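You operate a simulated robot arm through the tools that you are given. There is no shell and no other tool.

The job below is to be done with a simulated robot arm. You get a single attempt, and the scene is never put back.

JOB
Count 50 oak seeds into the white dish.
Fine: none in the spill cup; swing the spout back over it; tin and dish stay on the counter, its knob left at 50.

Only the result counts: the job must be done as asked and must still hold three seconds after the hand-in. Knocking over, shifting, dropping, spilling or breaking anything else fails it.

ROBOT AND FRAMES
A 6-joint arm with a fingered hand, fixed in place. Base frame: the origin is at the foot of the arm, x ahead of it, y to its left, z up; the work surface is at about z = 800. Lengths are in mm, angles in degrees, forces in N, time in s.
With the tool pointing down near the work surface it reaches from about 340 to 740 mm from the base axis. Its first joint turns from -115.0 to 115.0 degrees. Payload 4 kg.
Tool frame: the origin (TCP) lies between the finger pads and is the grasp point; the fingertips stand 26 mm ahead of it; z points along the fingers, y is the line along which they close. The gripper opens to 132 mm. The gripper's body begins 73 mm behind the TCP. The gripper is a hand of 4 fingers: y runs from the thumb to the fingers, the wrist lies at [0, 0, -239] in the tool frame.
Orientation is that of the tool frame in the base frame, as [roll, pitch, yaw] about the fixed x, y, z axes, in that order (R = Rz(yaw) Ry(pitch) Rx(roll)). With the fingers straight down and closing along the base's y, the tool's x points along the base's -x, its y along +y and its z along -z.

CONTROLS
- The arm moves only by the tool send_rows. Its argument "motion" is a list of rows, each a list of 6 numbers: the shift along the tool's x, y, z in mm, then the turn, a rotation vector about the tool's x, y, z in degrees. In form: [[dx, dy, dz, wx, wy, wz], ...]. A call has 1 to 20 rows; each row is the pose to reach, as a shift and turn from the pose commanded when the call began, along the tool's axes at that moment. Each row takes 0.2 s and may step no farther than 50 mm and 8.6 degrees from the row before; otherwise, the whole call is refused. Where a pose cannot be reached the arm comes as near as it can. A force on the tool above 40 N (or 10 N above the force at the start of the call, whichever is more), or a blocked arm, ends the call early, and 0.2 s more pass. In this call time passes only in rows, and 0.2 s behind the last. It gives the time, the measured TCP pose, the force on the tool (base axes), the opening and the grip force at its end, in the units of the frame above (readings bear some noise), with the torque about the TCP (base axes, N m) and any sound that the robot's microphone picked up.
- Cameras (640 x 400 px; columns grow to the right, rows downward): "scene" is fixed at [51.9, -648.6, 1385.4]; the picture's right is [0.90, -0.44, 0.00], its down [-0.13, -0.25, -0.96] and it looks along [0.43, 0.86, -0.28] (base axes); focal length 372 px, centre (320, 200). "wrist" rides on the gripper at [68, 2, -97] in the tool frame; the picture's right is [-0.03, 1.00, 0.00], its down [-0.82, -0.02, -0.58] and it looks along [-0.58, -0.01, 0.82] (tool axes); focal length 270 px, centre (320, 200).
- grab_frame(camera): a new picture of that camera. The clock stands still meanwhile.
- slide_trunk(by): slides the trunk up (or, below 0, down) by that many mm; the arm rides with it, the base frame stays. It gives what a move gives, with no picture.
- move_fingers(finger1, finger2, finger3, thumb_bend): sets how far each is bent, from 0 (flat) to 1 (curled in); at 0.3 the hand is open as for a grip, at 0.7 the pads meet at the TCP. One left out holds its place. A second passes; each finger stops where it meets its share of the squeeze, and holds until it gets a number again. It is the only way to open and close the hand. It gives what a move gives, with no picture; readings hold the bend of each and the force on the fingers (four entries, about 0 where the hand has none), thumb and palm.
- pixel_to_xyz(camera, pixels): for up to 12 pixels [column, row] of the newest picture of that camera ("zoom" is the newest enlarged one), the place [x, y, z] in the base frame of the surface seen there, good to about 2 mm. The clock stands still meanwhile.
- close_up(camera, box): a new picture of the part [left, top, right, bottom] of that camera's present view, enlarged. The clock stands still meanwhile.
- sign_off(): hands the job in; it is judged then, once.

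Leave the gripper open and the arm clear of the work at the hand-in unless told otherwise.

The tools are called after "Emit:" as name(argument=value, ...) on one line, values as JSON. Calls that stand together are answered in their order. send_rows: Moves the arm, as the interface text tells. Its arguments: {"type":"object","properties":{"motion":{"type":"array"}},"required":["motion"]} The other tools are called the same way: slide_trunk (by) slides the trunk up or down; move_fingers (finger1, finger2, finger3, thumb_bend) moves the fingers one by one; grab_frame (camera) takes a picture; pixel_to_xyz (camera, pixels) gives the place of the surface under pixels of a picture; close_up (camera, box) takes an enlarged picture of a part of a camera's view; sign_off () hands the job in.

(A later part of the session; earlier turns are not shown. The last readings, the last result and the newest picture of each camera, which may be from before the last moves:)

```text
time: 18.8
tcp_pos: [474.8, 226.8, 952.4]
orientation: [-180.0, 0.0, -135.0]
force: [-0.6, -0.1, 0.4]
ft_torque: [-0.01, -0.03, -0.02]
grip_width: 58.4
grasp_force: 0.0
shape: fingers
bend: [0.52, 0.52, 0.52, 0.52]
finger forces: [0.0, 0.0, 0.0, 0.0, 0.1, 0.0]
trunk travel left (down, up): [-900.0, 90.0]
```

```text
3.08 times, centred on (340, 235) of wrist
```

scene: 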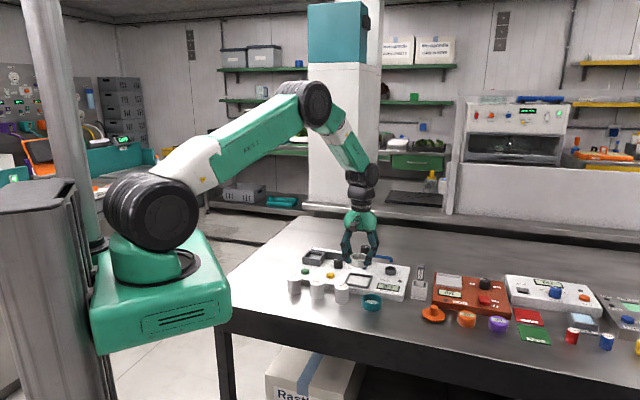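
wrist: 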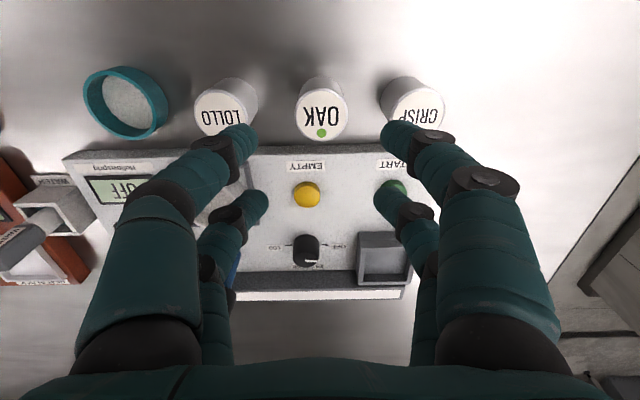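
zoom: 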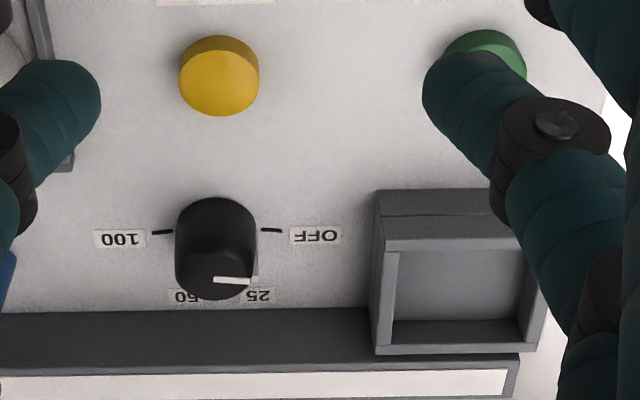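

The OAK tin centre is (473.2, 225.4), radius ≈ 19.5, top z 847. The holder's floor is about z 837 with its rim at 849. I'll shift (3, 0.5) and descend 107 mm so the tips are at about z 820.

Emit:
send_rows(motion=[[3, 0.5, 25, 0, 0, 0], [3, 0.5, 50, 0, 0, 0], [3, 0.5, 70, 0, 0, 0], [3, 0.5, 85, 0, 0, 0], [3, 0.5, 97, 0, 0, 0], [3, 0.5, 107, 0, 0, 0]])

Emit:
grab_frame(camera="wrist")

```text
time: 20.2
tcp_pos: [473.5, 227.3, 847.1]
orientation: [180.0, 0.0, -135.0]
force: [0.2, 0.1, 0.3]
ft_torque: [0.0, 0.0, -0.01]
grip_width: 58.5
grasp_force: 0.1
shape: fingers
bend: [0.52, 0.52, 0.52, 0.52]
finger forces: [0.0, 0.1, 0.0, 0.0, 0.1, 0.0]
trunk travel left (down, up): [-900.0, 90.0]
```

```text
taken
```

wrist: 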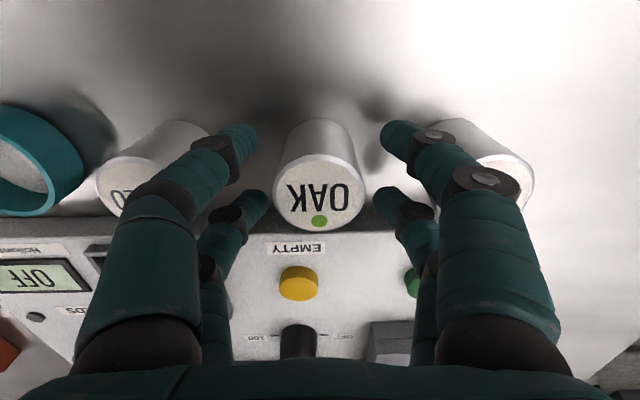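

The tin top is centred at (317, 192), meaning it sits about (2.5, −1) off in the tool frame. I'll correct that, then close.

Emit:
send_rows(motion=[[1.3, -0.5, 0, 0, 0, 0], [2.5, -1, 0, 0, 0, 0]])

Emit:
move_fingers(finger1=0.68, finger2=0.68, finger3=0.68, thumb_bend=0.68)

Emit:
grab_frame(camera="wrist")

```text
time: 20.8
tcp_pos: [471.7, 226.0, 846.8]
orientation: [-180.0, 0.0, -135.0]
force: [1.0, 0.0, 0.0]
ft_torque: [0.01, -0.01, 0.03]
grip_width: 58.7
grasp_force: 0.1
shape: fingers
bend: [0.52, 0.52, 0.52, 0.52]
finger forces: [0.1, 0.0, 0.0, 0.1, 0.0, 0.0]
trunk travel left (down, up): [-900.0, 90.0]
```

```text
time: 21.8
tcp_pos: [471.9, 225.2, 846.8]
orientation: [179.9, -0.1, -135.0]
force: [0.1, 0.7, 0.6]
ft_torque: [-0.01, -0.02, 0.05]
grip_width: 19.8
grasp_force: 7.1
shape: fingers
bend: [0.64, 0.63, 0.63, 0.66]
finger forces: [3.0, 3.7, 3.0, 0.0, 3.6, 0.0]
trunk travel left (down, up): [-900.0, 90.0]
```

```text
taken
```

wrist: 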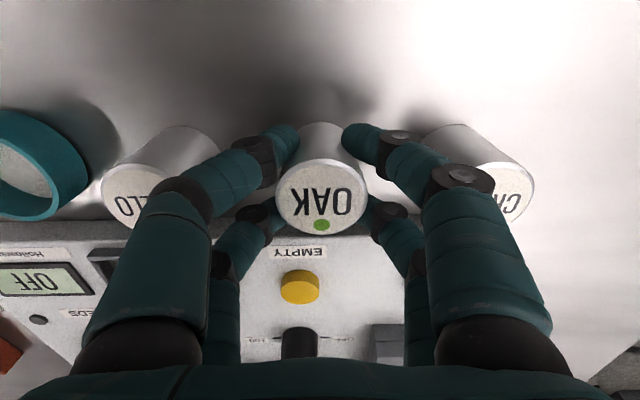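

Each digit holds with about 3 N. I'll squeeze a little more for a surer hold.

Emit:
move_fingers(finger1=0.74, finger2=0.74, finger3=0.74, thumb_bend=0.74)

```text
time: 22.8
tcp_pos: [471.3, 225.4, 845.2]
orientation: [-180.0, -0.1, -135.0]
force: [0.4, -0.2, -0.2]
ft_torque: [-0.01, -0.03, 0.03]
grip_width: 17.4
grasp_force: 15.6
shape: fingers
bend: [0.64, 0.63, 0.68, 0.69]
finger forces: [8.1, 9.0, 6.9, 0.0, 9.1, 0.0]
trunk travel left (down, up): [-900.0, 90.0]
```

The grip is firm, 7–9 N each. I'll lift 90 mm and carry the tin above the holder at about (543.7, 393.7).

Emit:
send_rows(motion=[[0, 0, -8, 0, 0, 0], [0, 0, -28, 0, 0, 0], [0, 0, -58, 0, 0, 0], [0, 0, -90, 0, 0, 0], [-20, 8, -90, 0, 0, 0], [-50, 20, -90, 0, 0, 0], [-85, 34, -90, 0, 0, 0], [-120, 48, -90, 0, 0, 0], [-150, 60, -90, 0, 0, 0], [-169, 67.5, -90, 0, 0, 0]])

Emit:
grab_frame(camera="wrist")

Emit:
close_up(camera="scene", box=[270, 200, 400, 300])

```text
time: 25.0
tcp_pos: [544.7, 393.3, 935.5]
orientation: [180.0, 0.0, -135.0]
force: [0.0, 0.2, -0.9]
ft_torque: [0.01, 0.01, 0.0]
grip_width: 17.3
grasp_force: 17.7
shape: fingers
bend: [0.64, 0.63, 0.68, 0.69]
finger forces: [8.4, 9.5, 7.2, 0.0, 9.5, 0.0]
trunk travel left (down, up): [-900.0, 90.0]
```

```text
taken
```

wrist: 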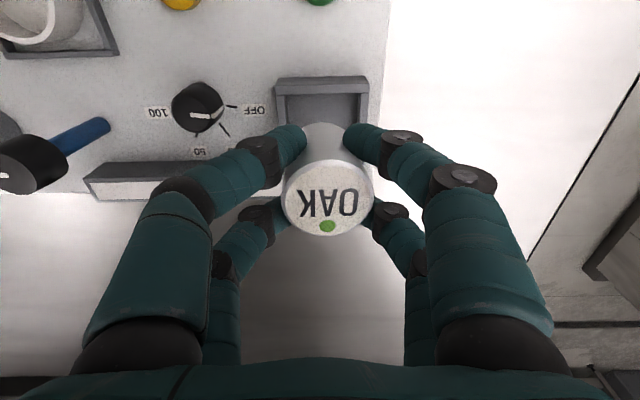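

```text
4.00 times, centred on (335, 250) of scene
```

zoom: 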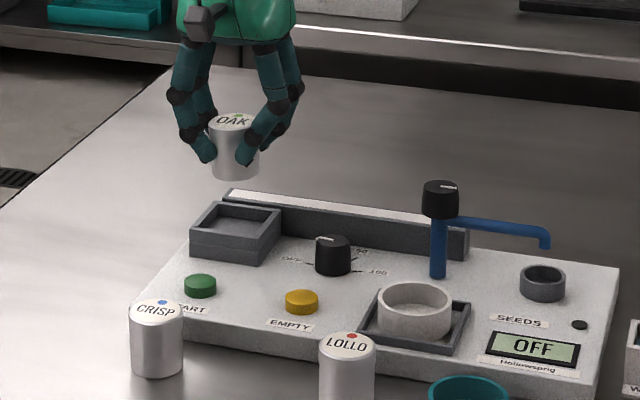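

The tin is held upright above the holder. I'll measure the holder edges and tin from here.

Emit:
close_up(camera="wrist", box=[250, 60, 410, 240])

Emit:
pixel_to_xyz(camera="wrist", pixels=[[274, 83], [368, 79], [279, 95], [363, 91], [285, 100], [358, 97], [328, 200], [286, 200], [372, 196], [328, 162], [328, 234], [320, 94]])

```text
2.22 times, centred on (330, 150) of wrist
```

zoom: 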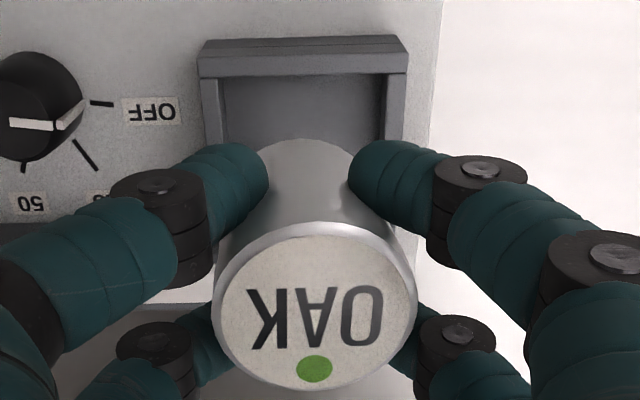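

```text
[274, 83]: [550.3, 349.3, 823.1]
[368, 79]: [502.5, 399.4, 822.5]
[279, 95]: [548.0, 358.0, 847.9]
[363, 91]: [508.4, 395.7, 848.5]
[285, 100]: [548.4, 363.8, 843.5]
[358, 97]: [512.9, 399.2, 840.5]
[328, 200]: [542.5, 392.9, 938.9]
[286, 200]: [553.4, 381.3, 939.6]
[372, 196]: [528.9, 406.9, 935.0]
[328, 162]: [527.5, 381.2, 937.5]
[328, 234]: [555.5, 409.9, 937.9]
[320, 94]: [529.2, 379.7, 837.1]
```

The tin centre is about (541.7, 394.2) and the holder centre about (544.8, 394.6). I'll shift (−2, −1.8) and lower 36 mm to just above the holder rim, then check again.

Emit:
send_rows(motion=[[-2, -1.8, 12, 0, 0, 0], [-2, -1.8, 24, 0, 0, 0], [-2, -1.8, 32, 0, 0, 0], [-2, -1.8, 36, 0, 0, 0]])

Emit:
close_up(camera="wrist", box=[250, 60, 410, 240])

Emit:
close_up(camera="scene", box=[280, 220, 350, 280])

```text
time: 26.0
tcp_pos: [547.7, 392.8, 900.7]
orientation: [180.0, -0.1, -135.1]
force: [0.5, 0.0, -2.4]
ft_torque: [0.01, -0.01, 0.01]
grip_width: 17.2
grasp_force: 17.3
shape: fingers
bend: [0.64, 0.63, 0.68, 0.69]
finger forces: [8.3, 9.5, 7.3, 0.1, 9.5, 0.1]
trunk travel left (down, up): [-900.0, 90.0]
```

```text
2.22 times, centred on (330, 150) of wrist
```

zoom: 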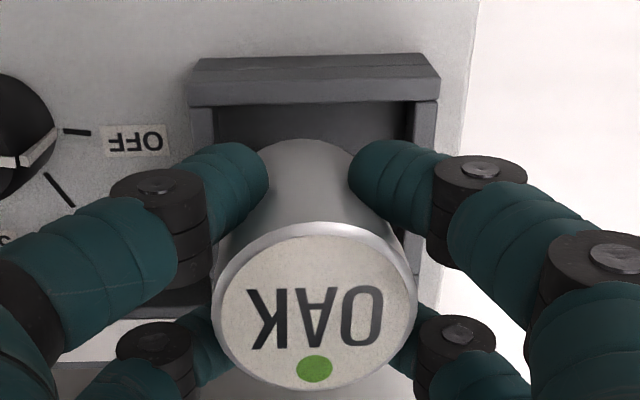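

```text
6.67 times, centred on (315, 250) of scene
```

zoom: 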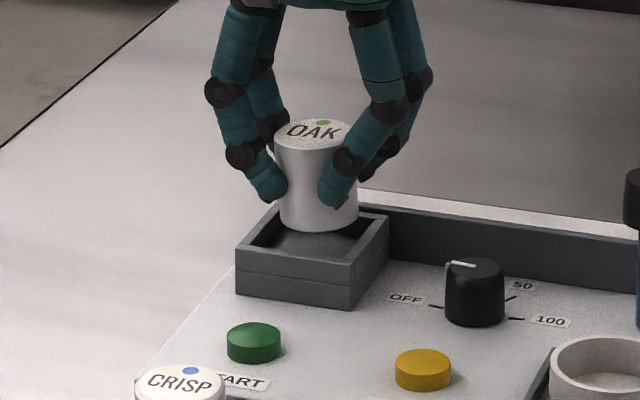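

The tin bottom seems about 2 mm toward the back of the opening. I'll shift (+1.8, +0.6) and lower 9 mm, so the bottom just enters, then check.

Emit:
send_rows(motion=[[1.8, 0.6, 2, 0, 0, 0], [1.8, 0.6, 5, 0, 0, 0], [1.8, 0.6, 7, 0, 0, 0], [1.8, 0.6, 9, 0, 0, 0]])

Emit:
close_up(camera="wrist", box=[250, 60, 410, 240])

Emit:
close_up(camera="scene", box=[280, 220, 350, 280])

```text
time: 27.0
tcp_pos: [544.7, 392.0, 891.4]
orientation: [180.0, 0.0, -135.0]
force: [-0.3, -0.1, -1.0]
ft_torque: [-0.03, -0.01, 0.03]
grip_width: 17.4
grasp_force: 17.2
shape: fingers
bend: [0.64, 0.63, 0.68, 0.69]
finger forces: [8.5, 9.5, 7.3, 0.1, 9.5, 0.1]
trunk travel left (down, up): [-900.0, 90.0]
```

```text
2.22 times, centred on (330, 150) of wrist
```

zoom: 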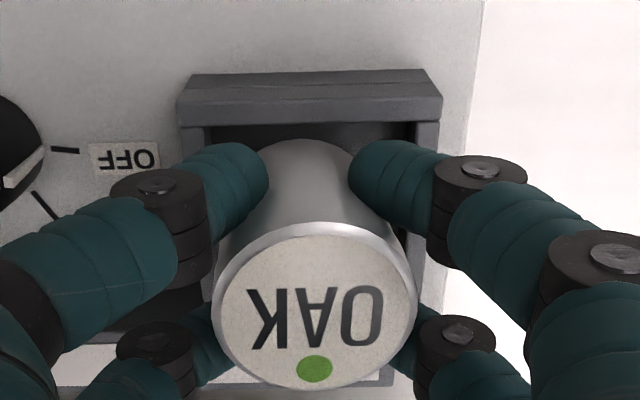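

```text
6.67 times, centred on (315, 250) of scene
```

zoom: 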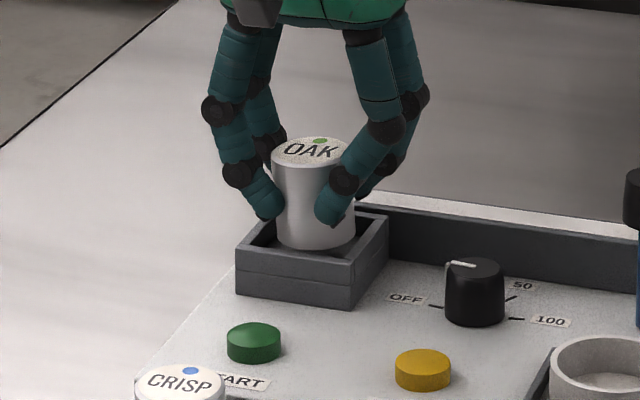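

The tin is well placed inside the opening. I'll lower 7 mm more in small steps.

Emit:
send_rows(motion=[[0, 0, 2, 0, 0, 0], [0, 0, 4, 0, 0, 0], [0, 0, 5.5, 0, 0, 0], [0, 0, 7, 0, 0, 0]])

Emit:
close_up(camera="scene", box=[280, 220, 350, 280])

```text
time: 28.0
tcp_pos: [544.8, 391.7, 884.5]
orientation: [-180.0, 0.1, -135.0]
force: [-0.3, 0.2, -0.8]
ft_torque: [0.03, 0.0, -0.02]
grip_width: 16.8
grasp_force: 17.5
shape: fingers
bend: [0.64, 0.63, 0.68, 0.69]
finger forces: [8.5, 9.6, 7.4, 0.1, 9.5, 0.0]
trunk travel left (down, up): [-900.0, 90.0]
```

```text
6.67 times, centred on (315, 250) of scene
```

zoom: 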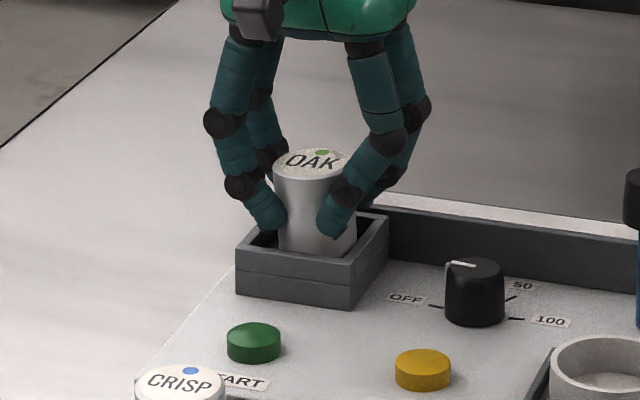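

There's no contact yet, so I'll lower up to 3 mm more while watching the force.

Emit:
send_rows(motion=[[0, 0, 1, 0, 0, 0], [0, 0, 2, 0, 0, 0]])

```text
time: 28.6
tcp_pos: [545.5, 390.7, 882.8]
orientation: [-180.0, 0.0, -135.0]
force: [-0.4, 0.3, -0.3]
ft_torque: [-0.02, 0.02, 0.0]
grip_width: 17.4
grasp_force: 17.9
shape: fingers
bend: [0.64, 0.63, 0.68, 0.69]
finger forces: [8.5, 9.7, 7.4, 0.0, 9.4, 0.0]
trunk travel left (down, up): [-900.0, 90.0]
```

Emit:
send_rows(motion=[[0, 0, 1, 0, 0, 0], [0, 0, 2, 0, 0, 0]])

Emit:
close_up(camera="scene", box=[290, 230, 340, 275])

```text
time: 29.2
tcp_pos: [545.6, 392.5, 881.1]
orientation: [180.0, 0.1, -134.9]
force: [0.1, 0.1, 2.3]
ft_torque: [0.01, 0.01, -0.02]
grip_width: 16.6
grasp_force: 18.1
shape: fingers
bend: [0.65, 0.63, 0.68, 0.69]
finger forces: [8.5, 9.5, 7.6, 0.0, 9.9, 0.0]
trunk travel left (down, up): [-900.0, 90.0]
```

```text
8.89 times, centred on (315, 252) of scene
```

zoom: 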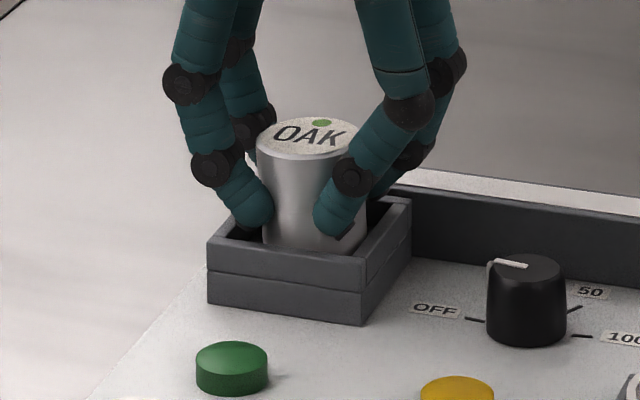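

Contact at 2.3 N, so the tin is on the floor of the holder. I'll release partly first.

Emit:
move_fingers(finger1=0.6, finger2=0.6, finger3=0.6, thumb_bend=0.6)

Emit:
close_up(camera="scene", box=[290, 230, 340, 275])

```text
time: 30.2
tcp_pos: [544.0, 391.4, 880.9]
orientation: [-180.0, 0.0, -135.0]
force: [0.0, 0.7, 0.2]
ft_torque: [-0.03, 0.0, 0.03]
grip_width: 32.1
grasp_force: 0.1
shape: fingers
bend: [0.6, 0.6, 0.6, 0.6]
finger forces: [0.0, 0.1, 0.0, 0.0, 0.0, 0.0]
trunk travel left (down, up): [-900.0, 90.0]
```

```text
8.89 times, centred on (315, 252) of scene
```

zoom: 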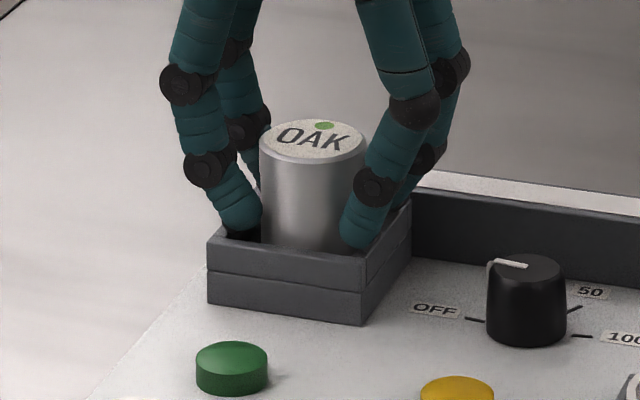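

Released cleanly with zero forces, and the tin is upright. I'll rise straight up 100 mm.

Emit:
send_rows(motion=[[0, 0, -8, 0, 0, 0], [0, 0, -25, 0, 0, 0], [0, 0, -50, 0, 0, 0], [0, 0, -75, 0, 0, 0], [0, 0, -100, 0, 0, 0]])

Emit:
grab_frame(camera="wrist")

Emit:
close_up(camera="scene", box=[290, 240, 420, 320])

```text
time: 31.4
tcp_pos: [545.6, 392.1, 980.2]
orientation: [-179.9, 0.0, -135.0]
force: [0.1, 0.1, -0.9]
ft_torque: [-0.01, 0.01, -0.01]
grip_width: 31.8
grasp_force: 0.2
shape: fingers
bend: [0.6, 0.6, 0.6, 0.6]
finger forces: [0.0, 0.0, 0.0, 0.0, 0.1, 0.0]
trunk travel left (down, up): [-900.0, 90.0]
```

```text
taken
```

wrist: 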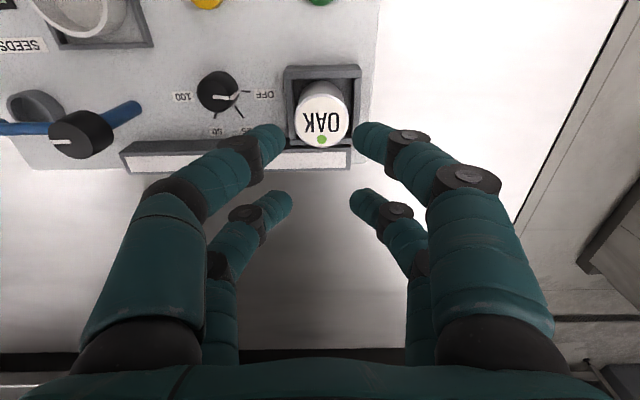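

```text
4.92 times, centred on (355, 280) of scene
```

zoom: 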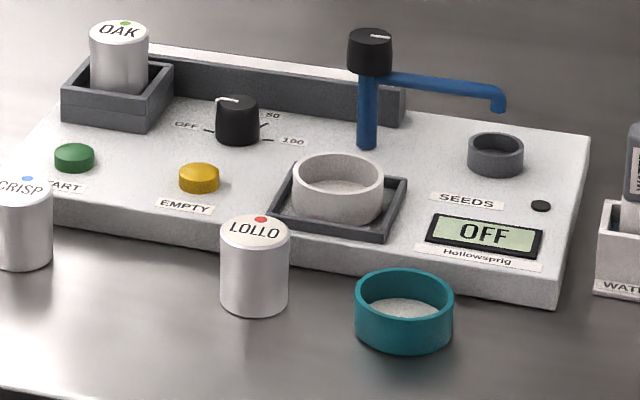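

The tin is seated. Next is the spout: its black knob shows at wrist (82, 133). I'll measure the knob, arm and cup.

Emit:
close_up(camera="wrist", box=[0, 70, 180, 190])

Emit:
pixel_to_xyz(camera="wrist", pixels=[[78, 138], [50, 140], [108, 138], [78, 118], [72, 155], [130, 108], [20, 128], [30, 105], [218, 95], [232, 90], [235, 100], [205, 98]])

Emit:
pixel_to_xyz(camera="scene", pixels=[[358.5, 247.5], [363, 255], [380, 256.5], [390, 259], [383.5, 271], [359, 246], [354, 248], [365, 248], [358.5, 251]])

```text
3.33 times, centred on (90, 130) of wrist
```

zoom: 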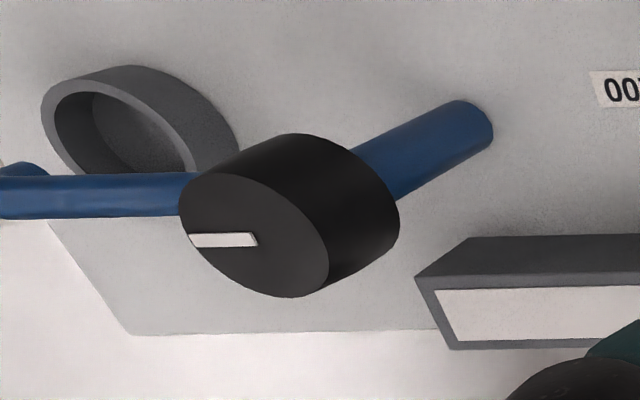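

```text
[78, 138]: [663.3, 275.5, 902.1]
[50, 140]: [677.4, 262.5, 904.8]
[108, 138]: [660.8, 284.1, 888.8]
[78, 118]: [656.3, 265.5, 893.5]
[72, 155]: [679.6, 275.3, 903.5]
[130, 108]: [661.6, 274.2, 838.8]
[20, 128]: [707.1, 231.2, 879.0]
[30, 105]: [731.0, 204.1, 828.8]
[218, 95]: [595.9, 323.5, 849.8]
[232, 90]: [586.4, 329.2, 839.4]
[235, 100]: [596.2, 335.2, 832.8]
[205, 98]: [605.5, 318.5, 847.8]
```

```text
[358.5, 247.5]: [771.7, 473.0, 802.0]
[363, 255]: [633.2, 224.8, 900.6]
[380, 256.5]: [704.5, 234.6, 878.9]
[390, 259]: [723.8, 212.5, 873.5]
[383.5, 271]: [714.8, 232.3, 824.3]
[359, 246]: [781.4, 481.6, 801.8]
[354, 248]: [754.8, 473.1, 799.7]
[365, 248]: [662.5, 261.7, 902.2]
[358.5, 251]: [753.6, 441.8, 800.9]
```

The knob's top face is centred at zoom (254, 235), and the arm points along +u (−45°). The dish lies at −135° from the column, so it's a 90° clockwise swing. I'll refine the knob centre and cup.

Emit:
pixel_to_xyz(camera="zoom", pixels=[[254, 235], [257, 239], [183, 225], [325, 265], [230, 178], [285, 293], [465, 120], [440, 135], [50, 195], [20, 170], [130, 140], [240, 150]])

Emit:
grab_frame(camera="scene")

```text
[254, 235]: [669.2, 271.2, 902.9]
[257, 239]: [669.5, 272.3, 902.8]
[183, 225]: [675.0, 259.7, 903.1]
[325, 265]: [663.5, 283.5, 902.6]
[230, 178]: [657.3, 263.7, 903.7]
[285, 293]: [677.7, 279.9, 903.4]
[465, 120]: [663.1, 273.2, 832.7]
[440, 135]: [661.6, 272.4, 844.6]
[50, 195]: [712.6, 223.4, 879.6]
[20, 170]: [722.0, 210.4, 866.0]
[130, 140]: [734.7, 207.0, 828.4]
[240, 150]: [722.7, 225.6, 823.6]
```

```text
taken
```

scene: 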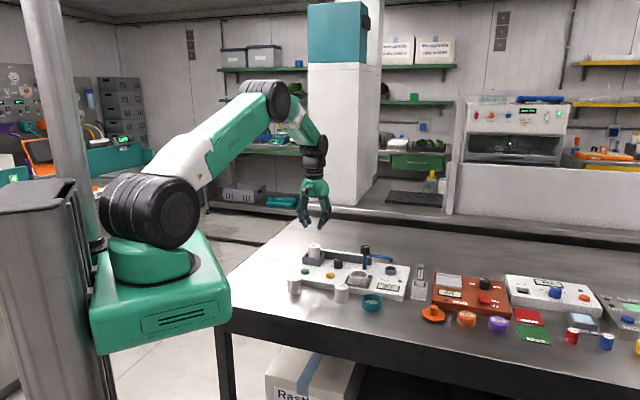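

The spout knob is centred at (668.3, 271.5), radius ≈ 14, top z 903. I'll pinch it with finger2 and finger3 (the x = −19 pair), so I set the bends to 0.55 and move above it, TCP at about (654.4, 257.7, 960).

Emit:
move_fingers(finger1=0.55, finger2=0.55, finger3=0.55, thumb_bend=0.55)

Emit:
send_rows(motion=[[3, -30, 4, 0, 0, 0], [6, -60, 8, 0, 0, 0], [9, -90, 12, 0, 0, 0], [12, -120, 16, 0, 0, 0], [15, -150, 20, 0, 0, 0], [17.9, -172, 20, 0, 0, 0]])

Emit:
grab_frame(camera="wrist")

```text
time: 32.4
tcp_pos: [544.9, 394.0, 979.7]
orientation: [-180.0, 0.0, -135.1]
force: [-0.2, 0.2, -0.2]
ft_torque: [-0.01, -0.02, -0.01]
grip_width: 48.4
grasp_force: 0.0
shape: fingers
bend: [0.55, 0.55, 0.55, 0.55]
finger forces: [0.0, 0.1, 0.0, 0.0, 0.0, 0.1]
trunk travel left (down, up): [-900.0, 90.0]
```

```text
time: 33.8
tcp_pos: [654.4, 256.7, 958.9]
orientation: [-180.0, 0.0, -135.0]
force: [0.0, 0.4, 0.0]
ft_torque: [0.0, -0.02, 0.02]
grip_width: 48.5
grasp_force: 0.1
shape: fingers
bend: [0.55, 0.55, 0.55, 0.55]
finger forces: [0.1, 0.0, 0.1, 0.0, 0.0, 0.0]
trunk travel left (down, up): [-900.0, 90.0]
```

```text
taken
```

wrist: 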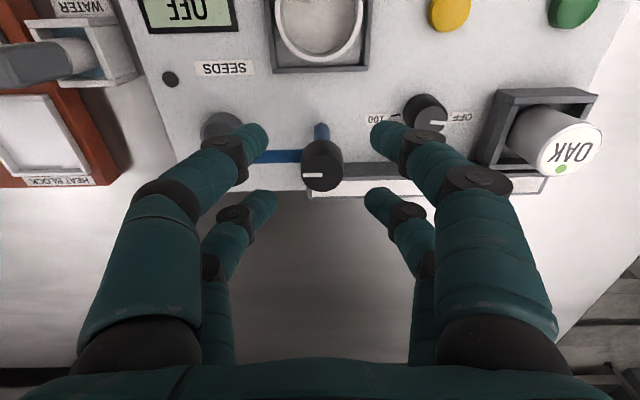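

The knob sits at about (−20, 0.7) in tool coordinates, right between finger2 and finger3. I'll descend 44 mm so the tips stop at about z 889, above the blue arm (z 880).

Emit:
send_rows(motion=[[-0.5, 0.7, 15, 0, 0, 0], [-0.5, 0.7, 30, 0, 0, 0], [-0.5, 0.7, 38, 0, 0, 0], [-0.5, 0.7, 44, 0, 0, 0]])

Emit:
grab_frame(camera="wrist")

Emit:
close_up(camera="scene", box=[310, 200, 430, 290])

```text
time: 34.8
tcp_pos: [654.5, 259.2, 916.2]
orientation: [180.0, 0.0, -135.0]
force: [-0.2, -0.2, -0.4]
ft_torque: [0.03, -0.04, -0.02]
grip_width: 48.8
grasp_force: 0.1
shape: fingers
bend: [0.55, 0.55, 0.55, 0.55]
finger forces: [0.1, 0.1, 0.0, 0.0, 0.1, 0.1]
trunk travel left (down, up): [-900.0, 90.0]
```

```text
taken
```

wrist: 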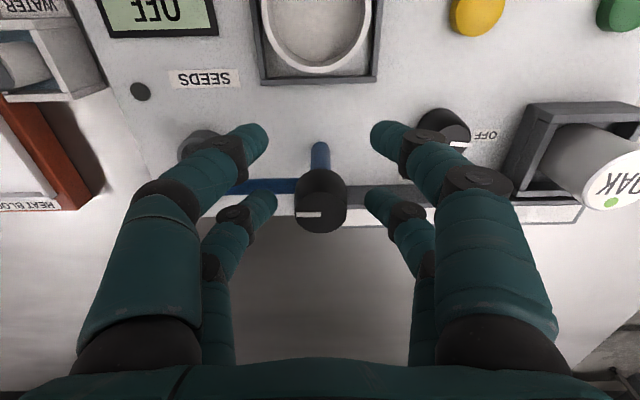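

```text
4.44 times, centred on (370, 245) of scene
```

zoom: 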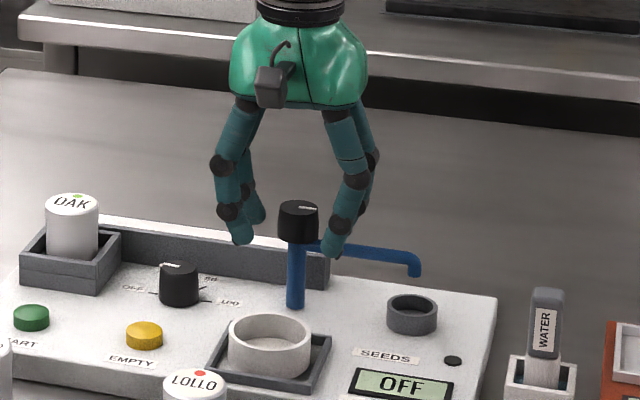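

The knob is between the rear pair. I'll close finger2 and finger3 on it.

Emit:
move_fingers(finger2=0.71, finger3=0.71)

Emit:
grab_frame(camera="wrist")

```text
time: 35.8
tcp_pos: [654.0, 259.0, 917.0]
orientation: [180.0, 0.1, -135.0]
force: [-0.8, -0.8, -2.9]
ft_torque: [-0.04, 0.06, 0.02]
grip_width: 48.5
grasp_force: 6.7
shape: fingers
bend: [0.55, 0.63, 0.63, 0.55]
finger forces: [0.0, 6.7, 6.6, 0.1, 0.0, 0.0]
trunk travel left (down, up): [-900.0, 90.0]
```

```text
taken
```

wrist: 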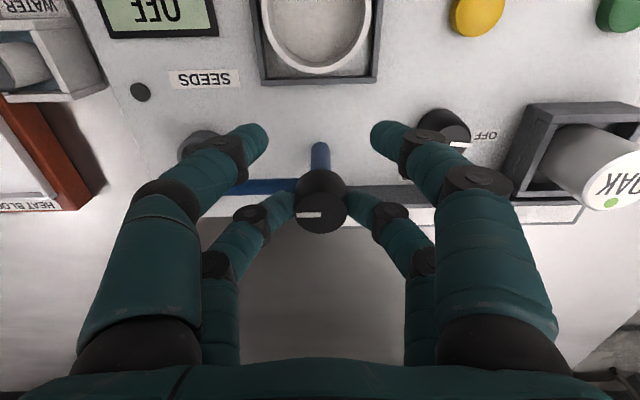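

Both pads hold the knob at 6.7 N. I'll try the first 30° clockwise turn about the knob axis (tool point x = −19).

Emit:
send_rows(motion=[[-0.16, 2.48, 0, 0, 0, 7.5], [-0.65, 4.92, 0, 0, 0, 15], [-1.45, 7.27, 0, 0, 0, 22.5], [-2.55, 9.5, 0, 0, 0, 30]])

Emit:
grab_frame(camera="wrist")

Emit:
close_up(camera="scene", box=[310, 200, 430, 290])

```text
time: 36.8
tcp_pos: [649.1, 267.4, 915.6]
orientation: [180.0, 0.1, -165.1]
force: [-1.1, 0.4, -2.9]
ft_torque: [0.0, 0.04, -0.02]
grip_width: 48.6
grasp_force: 6.0
shape: fingers
bend: [0.55, 0.63, 0.64, 0.55]
finger forces: [0.0, 6.7, 5.8, 0.0, 0.0, 0.1]
trunk travel left (down, up): [-900.0, 90.0]
```

```text
taken
```

wrist: 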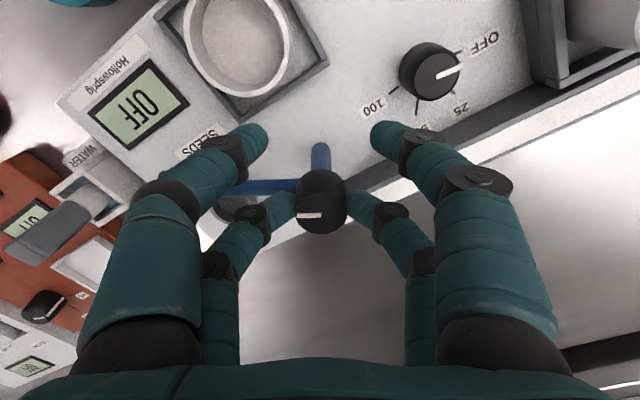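

```text
4.44 times, centred on (370, 245) of scene
```

zoom: 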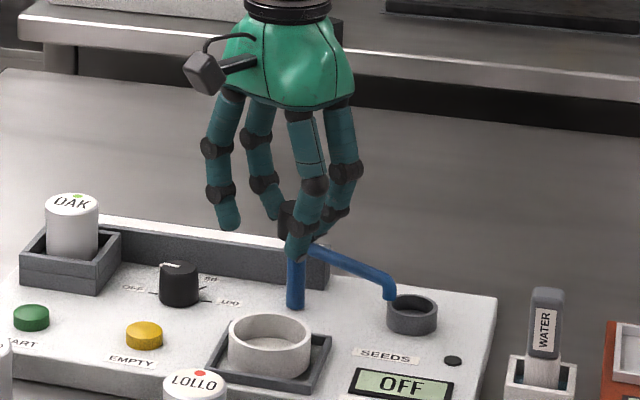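

The spout turns rigidly with the hand. I'll go the remaining 60°.

Emit:
send_rows(motion=[[-0.16, 2.48, 0, 0, 0, 7.5], [-0.65, 4.92, 0, 0, 0, 15], [-1.45, 7.27, 0, 0, 0, 22.5], [-2.55, 9.5, 0, 0, 0, 30], [-3.93, 11.57, 0, 0, 0, 37.5], [-5.57, 13.44, 0, 0, 0, 45], [-7.43, 15.07, 0, 0, 0, 52.5], [-9.5, 16.45, 0, 0, 0, 60]])

Emit:
grab_frame(camera="wrist")

Emit:
close_up(camera="scene", box=[310, 200, 430, 290])

```text
time: 38.6
tcp_pos: [653.6, 285.5, 916.6]
orientation: [179.9, -0.1, 135.0]
force: [-0.4, 2.7, -2.9]
ft_torque: [0.12, 0.03, 0.04]
grip_width: 48.5
grasp_force: 6.1
shape: fingers
bend: [0.55, 0.63, 0.64, 0.55]
finger forces: [0.0, 7.3, 5.5, 0.1, 0.0, 0.0]
trunk travel left (down, up): [-900.0, 90.0]
```

```text
taken
```

wrist: 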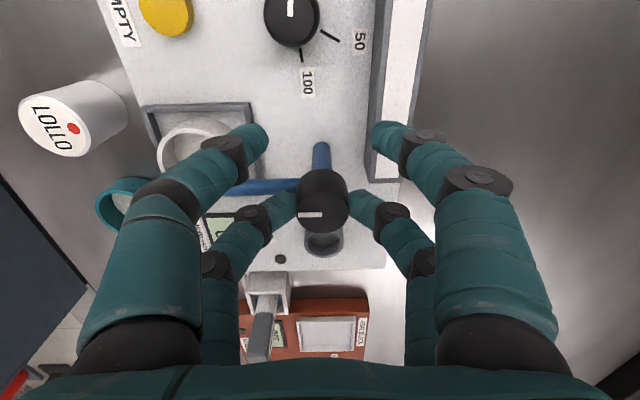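

```text
4.44 times, centred on (370, 245) of scene
```

zoom: 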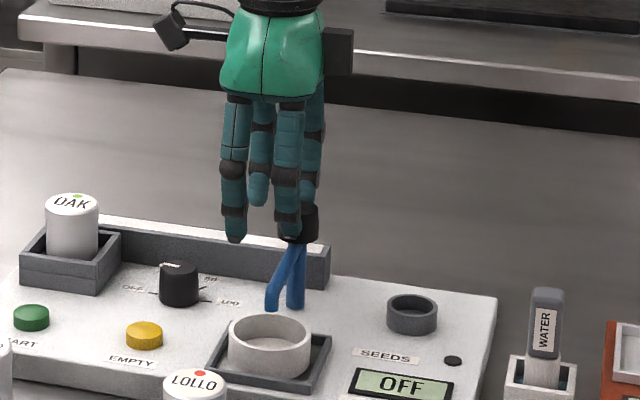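

The spout arm now points over the dish. I'll verify the spout end position.

Emit:
pixel_to_xyz(camera="zoom", pixels=[[272, 302], [270, 295], [280, 270], [270, 350], [272, 322], [270, 378]])

```text
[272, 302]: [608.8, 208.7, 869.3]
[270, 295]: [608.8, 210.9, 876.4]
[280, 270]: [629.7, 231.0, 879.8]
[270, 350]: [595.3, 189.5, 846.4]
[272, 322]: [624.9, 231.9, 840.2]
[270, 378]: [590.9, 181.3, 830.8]
```

The spout end is at (609, 210), right over the dish centre. I'll release the knob and rise 60 mm.

Emit:
move_fingers(finger2=0.55, finger3=0.55)

Emit:
send_rows(motion=[[0, 0, -10, 0, 0, 0], [0, 0, -30, 0, 0, 0], [0, 0, -50, 0, 0, 0]])

Emit:
close_up(camera="scene", box=[310, 220, 420, 300])

Emit:
grab_frame(camera="wrist")

```text
time: 39.6
tcp_pos: [654.2, 284.7, 917.3]
orientation: [180.0, 0.1, 134.9]
force: [-0.6, 0.2, 1.0]
ft_torque: [0.0, 0.01, -0.01]
grip_width: 48.5
grasp_force: 0.1
shape: fingers
bend: [0.55, 0.55, 0.55, 0.55]
finger forces: [0.1, 0.0, 0.0, 0.0, 0.0, 0.1]
trunk travel left (down, up): [-900.0, 90.0]
```

```text
time: 40.4
tcp_pos: [653.9, 286.8, 968.7]
orientation: [-180.0, 0.0, 135.0]
force: [-0.1, -0.3, -0.2]
ft_torque: [-0.01, -0.01, -0.04]
grip_width: 48.6
grasp_force: 0.1
shape: fingers
bend: [0.55, 0.55, 0.55, 0.55]
finger forces: [0.1, 0.0, 0.0, 0.0, 0.0, 0.1]
trunk travel left (down, up): [-900.0, 90.0]
```

```text
5.00 times, centred on (365, 260) of scene
```

zoom: 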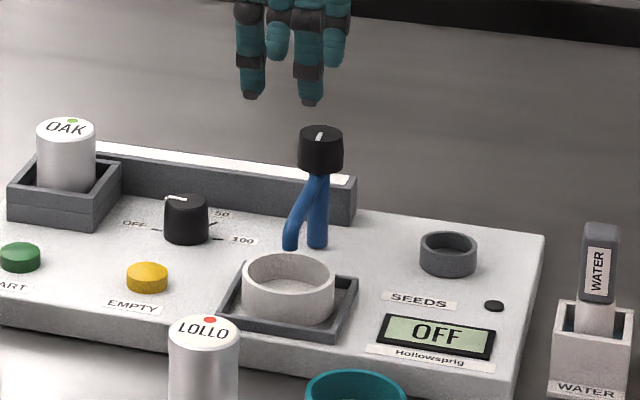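

```text
taken
```

wrist: 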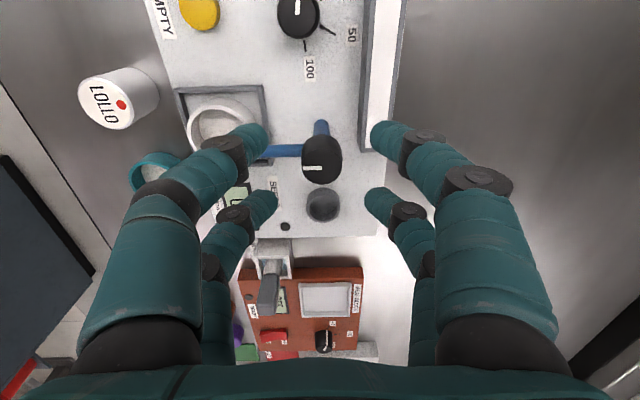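

The spout stays over the dish. Next is the counter knob at about (597.5, 322). I'll close the front pair into a compact post, move above it, and turn 120° counter-clockwise to have room for a full 120° clockwise turn.

Emit:
move_fingers(finger1=0.68, finger2=0.56, finger3=0.56, thumb_bend=0.68)

Emit:
send_rows(motion=[[3.5, -1.9, 0, 0, 0, -7.5], [7, -3.9, 0, 0, 0, -15], [10.5, -5.8, 0, 0, 0, -22.5], [14, -7.7, 0, 0, 0, -30], [17.5, -9.6, 0, 0, 0, -37.5], [21, -11.6, 0, 0, 0, -45], [24.5, -13.5, 0, 0, 0, -52.5], [28, -15.4, 0, 0, 0, -60], [31.5, -17.3, 0, 0, 0, -67.5], [35, -19.3, 0, 0, 0, -75], [38.5, -21.2, 0, 0, 0, -82.5], [42, -23.1, 0, 0, 0, -90], [45.5, -25, 0, 0, 0, -97.5], [49, -27, 0, 0, 0, -105], [52.5, -28.9, 0, 0, 0, -112.5], [56, -30.8, 0, 0, 0, -120]])

Emit:
grab_frame(camera="wrist")

```text
time: 41.4
tcp_pos: [653.3, 284.9, 966.6]
orientation: [180.0, 0.1, 135.0]
force: [0.2, -0.2, -0.4]
ft_torque: [0.0, 0.03, 0.0]
grip_width: 7.8
grasp_force: 0.1
shape: fingers
bend: [0.68, 0.56, 0.56, 0.68]
finger forces: [0.0, 0.0, 0.1, 0.0, 0.1, 0.1]
trunk travel left (down, up): [-900.0, 90.0]
```

```text
time: 44.8
tcp_pos: [593.6, 302.9, 967.2]
orientation: [179.9, 0.0, -104.8]
force: [-0.9, 0.0, -0.6]
ft_torque: [-0.01, 0.01, 0.0]
grip_width: 7.7
grasp_force: 0.1
shape: fingers
bend: [0.68, 0.56, 0.56, 0.68]
finger forces: [0.0, 0.0, 0.1, 0.0, 0.1, 0.0]
trunk travel left (down, up): [-900.0, 90.0]
```

```text
taken
```

wrist: 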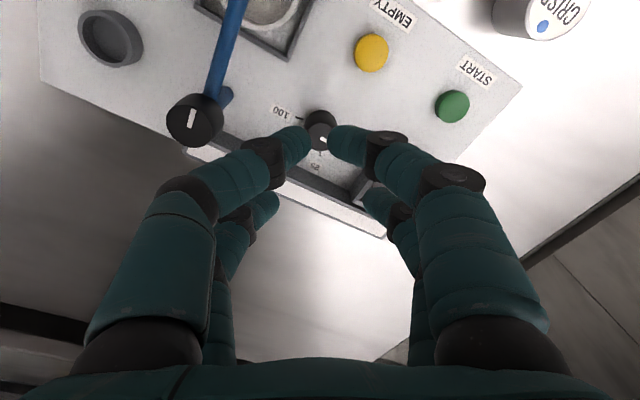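

Yaw is reached. The knob shows between the front fingers at (320, 130). I'll zoom in to centre it.

Emit:
close_up(camera="wrist", box=[280, 90, 370, 180])

Emit:
pixel_to_xyz(camera="wrist", pixels=[[320, 133], [312, 126], [328, 126], [320, 142], [320, 120], [316, 134]])

```text
4.44 times, centred on (325, 135) of wrist
```

zoom: 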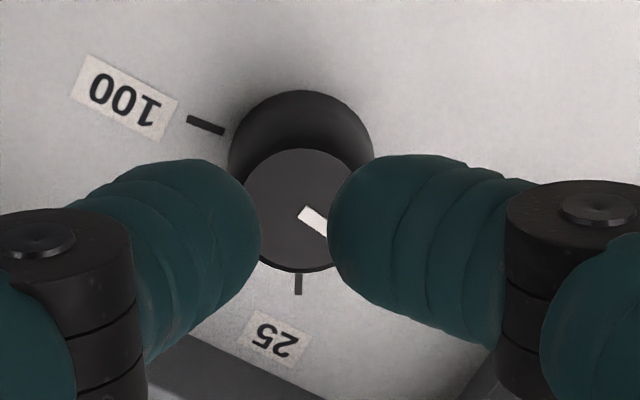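

```text
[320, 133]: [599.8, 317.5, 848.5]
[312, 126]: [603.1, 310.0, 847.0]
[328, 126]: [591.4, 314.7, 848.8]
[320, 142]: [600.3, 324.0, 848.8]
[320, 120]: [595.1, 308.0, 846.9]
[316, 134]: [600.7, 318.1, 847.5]
```

The knob is at tool (−19.7, 0), nicely between the rear pair. I'll descend 109 mm to grip height.

Emit:
send_rows(motion=[[-0.7, 0, 25, 0, 0, 0], [-0.7, 0, 50, 0, 0, 0], [-0.7, 0, 75, 0, 0, 0], [-0.7, 0, 92, 0, 0, 0], [-0.7, 0, 102, 0, 0, 0], [-0.7, 0, 109, 0, 0, 0]])

Emit:
grab_frame(camera="wrist")

Emit:
close_up(camera="scene", box=[290, 200, 410, 290])

```text
time: 46.2
tcp_pos: [593.8, 304.6, 855.8]
orientation: [180.0, -0.1, -105.0]
force: [0.3, 0.1, -0.1]
ft_torque: [-0.03, 0.01, -0.01]
grip_width: 7.3
grasp_force: 0.1
shape: fingers
bend: [0.68, 0.56, 0.56, 0.68]
finger forces: [0.1, 0.1, 0.0, 0.1, 0.0, 0.0]
trunk travel left (down, up): [-900.0, 90.0]
```

```text
taken
```

wrist: 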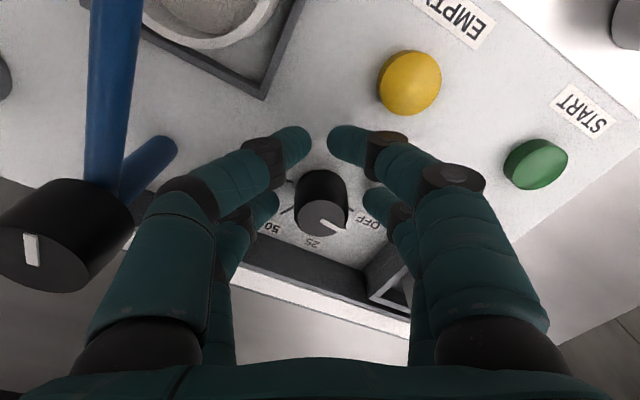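

```text
4.44 times, centred on (350, 245) of scene
```

zoom: 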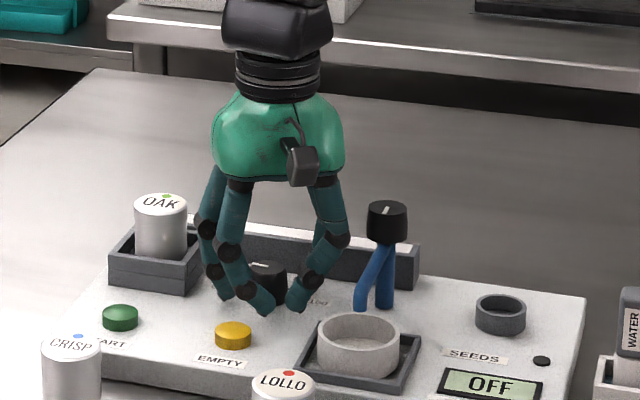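

The knob's top is at (321, 217) with the rear pads either side. A small +1.5 shift in x, then I'll close finger2 and finger3.

Emit:
send_rows(motion=[[1.5, 0, 0, 0, 0, 0]])

Emit:
move_fingers(finger2=0.72, finger3=0.72)

Emit:
grab_frame(camera="wrist")

```text
time: 46.6
tcp_pos: [592.5, 302.1, 858.1]
orientation: [-180.0, 0.0, -104.9]
force: [-0.1, -0.9, 0.2]
ft_torque: [0.0, 0.02, 0.03]
grip_width: 7.5
grasp_force: 0.0
shape: fingers
bend: [0.68, 0.56, 0.56, 0.68]
finger forces: [0.0, 0.0, 0.0, 0.1, 0.0, 0.0]
trunk travel left (down, up): [-900.0, 90.0]
```

```text
time: 47.6
tcp_pos: [593.3, 303.3, 857.4]
orientation: [179.9, 0.0, -105.1]
force: [-0.3, -0.7, -3.2]
ft_torque: [-0.09, 0.0, -0.03]
grip_width: 7.6
grasp_force: 6.9
shape: fingers
bend: [0.68, 0.63, 0.63, 0.68]
finger forces: [0.1, 6.9, 7.0, 0.0, 0.0, 0.1]
trunk travel left (down, up): [-900.0, 90.0]
```

```text
taken
```

wrist: 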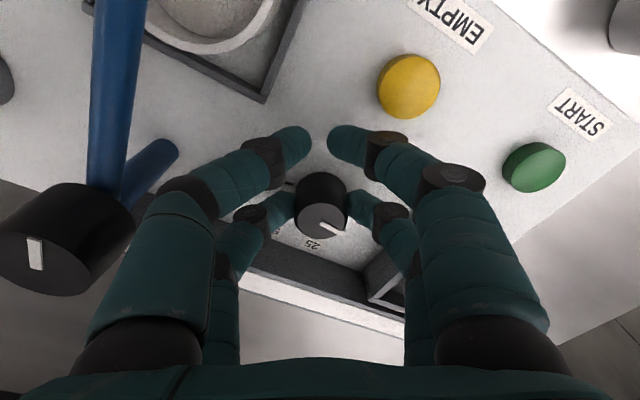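

Gripped at 7 N on each side. I'll turn 60° clockwise first and check.

Emit:
send_rows(motion=[[-0.16, 2.48, 0, 0, 0, 7.5], [-0.65, 4.92, 0, 0, 0, 15], [-1.45, 7.27, 0, 0, 0, 22.5], [-2.55, 9.5, 0, 0, 0, 30], [-3.93, 11.57, 0, 0, 0, 37.5], [-5.57, 13.44, 0, 0, 0, 45], [-7.43, 15.07, 0, 0, 0, 52.5], [-9.5, 16.45, 0, 0, 0, 60]])

Emit:
grab_frame(camera="wrist")

Emit:
close_up(camera="scene", box=[290, 230, 410, 310])

```text
time: 49.4
tcp_pos: [579.1, 316.1, 856.9]
orientation: [-180.0, 0.0, -165.1]
force: [-4.2, 2.0, -1.9]
ft_torque: [0.07, 0.13, 0.09]
grip_width: 7.5
grasp_force: 7.7
shape: fingers
bend: [0.68, 0.63, 0.64, 0.68]
finger forces: [0.0, 8.8, 5.6, 0.1, 0.0, 0.0]
trunk travel left (down, up): [-900.0, 90.0]
```

```text
taken
```

wrist: 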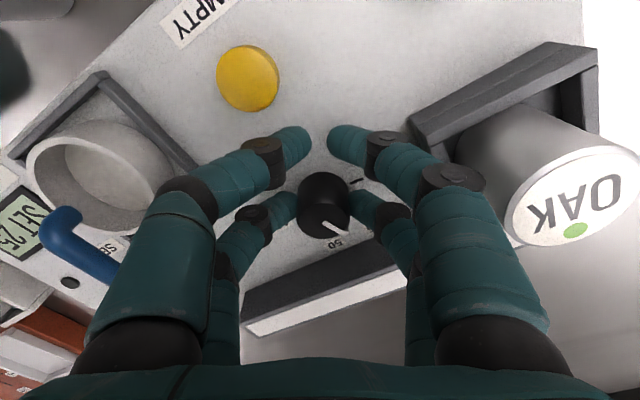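

```text
5.00 times, centred on (350, 270) of scene
```

zoom: 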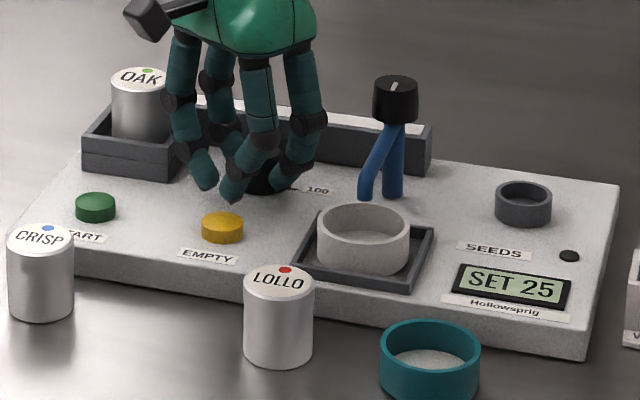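

The display reads "SET 25", so it's one step along. I'll turn the remaining 60° to reach 50.

Emit:
send_rows(motion=[[0.1, 2.7, 0, 0, 0, 7.5], [-0.3, 5.2, 0, 0, 0, 15], [-1.1, 7.6, 0, 0, 0, 22.5], [-2.2, 9.9, 0, 0, 0, 30], [-3.5, 12, 0, 0, 0, 37.5], [-5.1, 13.9, 0, 0, 0, 45], [-6.9, 15.5, 0, 0, 0, 52.5], [-9, 16.9, 0, 0, 0, 60]])

Emit:
grab_frame(camera="wrist")

Emit:
close_up(camera="scene", box=[290, 230, 410, 310])

```text
time: 51.2
tcp_pos: [583.0, 335.1, 857.5]
orientation: [180.0, 0.0, 134.9]
force: [-4.1, 8.5, -3.1]
ft_torque: [0.21, 0.12, 0.07]
grip_width: 7.5
grasp_force: 7.5
shape: fingers
bend: [0.68, 0.63, 0.64, 0.68]
finger forces: [0.0, 9.0, 6.3, 0.1, 0.0, 0.1]
trunk travel left (down, up): [-900.0, 90.0]
```

```text
taken
```

wrist: 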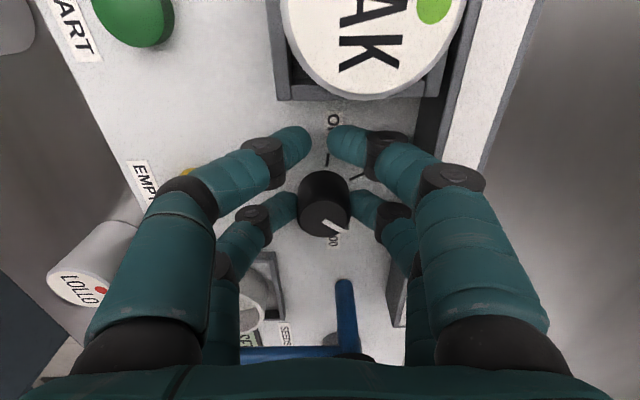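

```text
5.00 times, centred on (350, 270) of scene
```

zoom: 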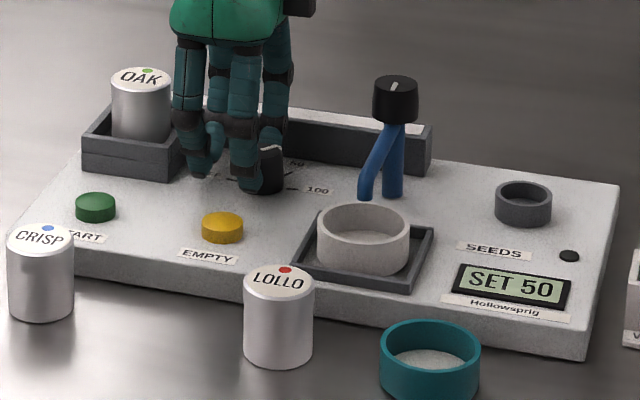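

The display reads "SET 50". There's a side force of about 9 N in tool +x, so I'll ease it 1 mm before letting go.

Emit:
send_rows(motion=[[1, 0.3, 0, 0, 0, 0]])

```text
time: 51.6
tcp_pos: [583.2, 335.3, 857.3]
orientation: [-179.9, 0.0, 135.0]
force: [-2.6, 5.1, -2.1]
ft_torque: [0.2, 0.09, 0.04]
grip_width: 7.6
grasp_force: 7.6
shape: fingers
bend: [0.68, 0.63, 0.64, 0.68]
finger forces: [0.0, 8.2, 6.4, 0.0, 0.0, 0.1]
trunk travel left (down, up): [-900.0, 90.0]
```

The force has dropped to about 5.7 N. One more small relief step, then open finger2 and finger3 to 0.59.

Emit:
send_rows(motion=[[1.2, 0.3, 0, 0, 0, 0]])

Emit:
move_fingers(finger2=0.59, finger3=0.59)

Emit:
close_up(camera="scene", box=[290, 230, 410, 310])

Emit:
grab_frame(camera="wrist")

```text
time: 52.0
tcp_pos: [582.2, 335.8, 858.7]
orientation: [-179.9, 0.0, 135.0]
force: [0.7, 0.6, -3.2]
ft_torque: [0.07, 0.02, -0.01]
grip_width: 7.7
grasp_force: 6.0
shape: fingers
bend: [0.68, 0.63, 0.64, 0.68]
finger forces: [0.0, 6.8, 6.2, 0.0, 0.0, 0.0]
trunk travel left (down, up): [-900.0, 90.0]
```

```text
time: 53.0
tcp_pos: [582.4, 336.7, 857.9]
orientation: [-180.0, 0.0, 135.0]
force: [-0.1, 0.7, 0.3]
ft_torque: [-0.03, -0.01, -0.02]
grip_width: 7.6
grasp_force: 0.1
shape: fingers
bend: [0.68, 0.59, 0.59, 0.68]
finger forces: [0.0, 0.0, 0.1, 0.0, 0.1, 0.0]
trunk travel left (down, up): [-900.0, 90.0]
```

```text
5.00 times, centred on (350, 270) of scene
```

zoom: 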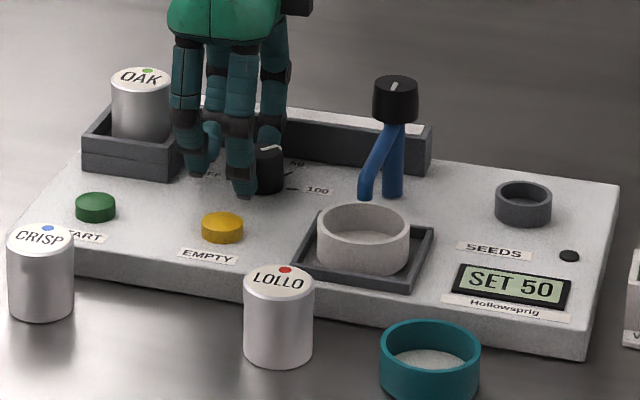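

```text
taken
```

wrist: 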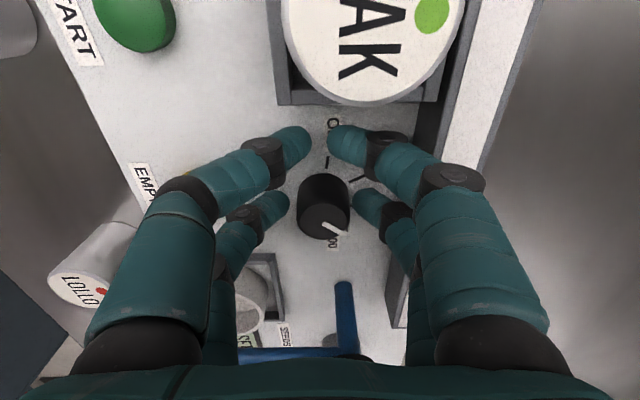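

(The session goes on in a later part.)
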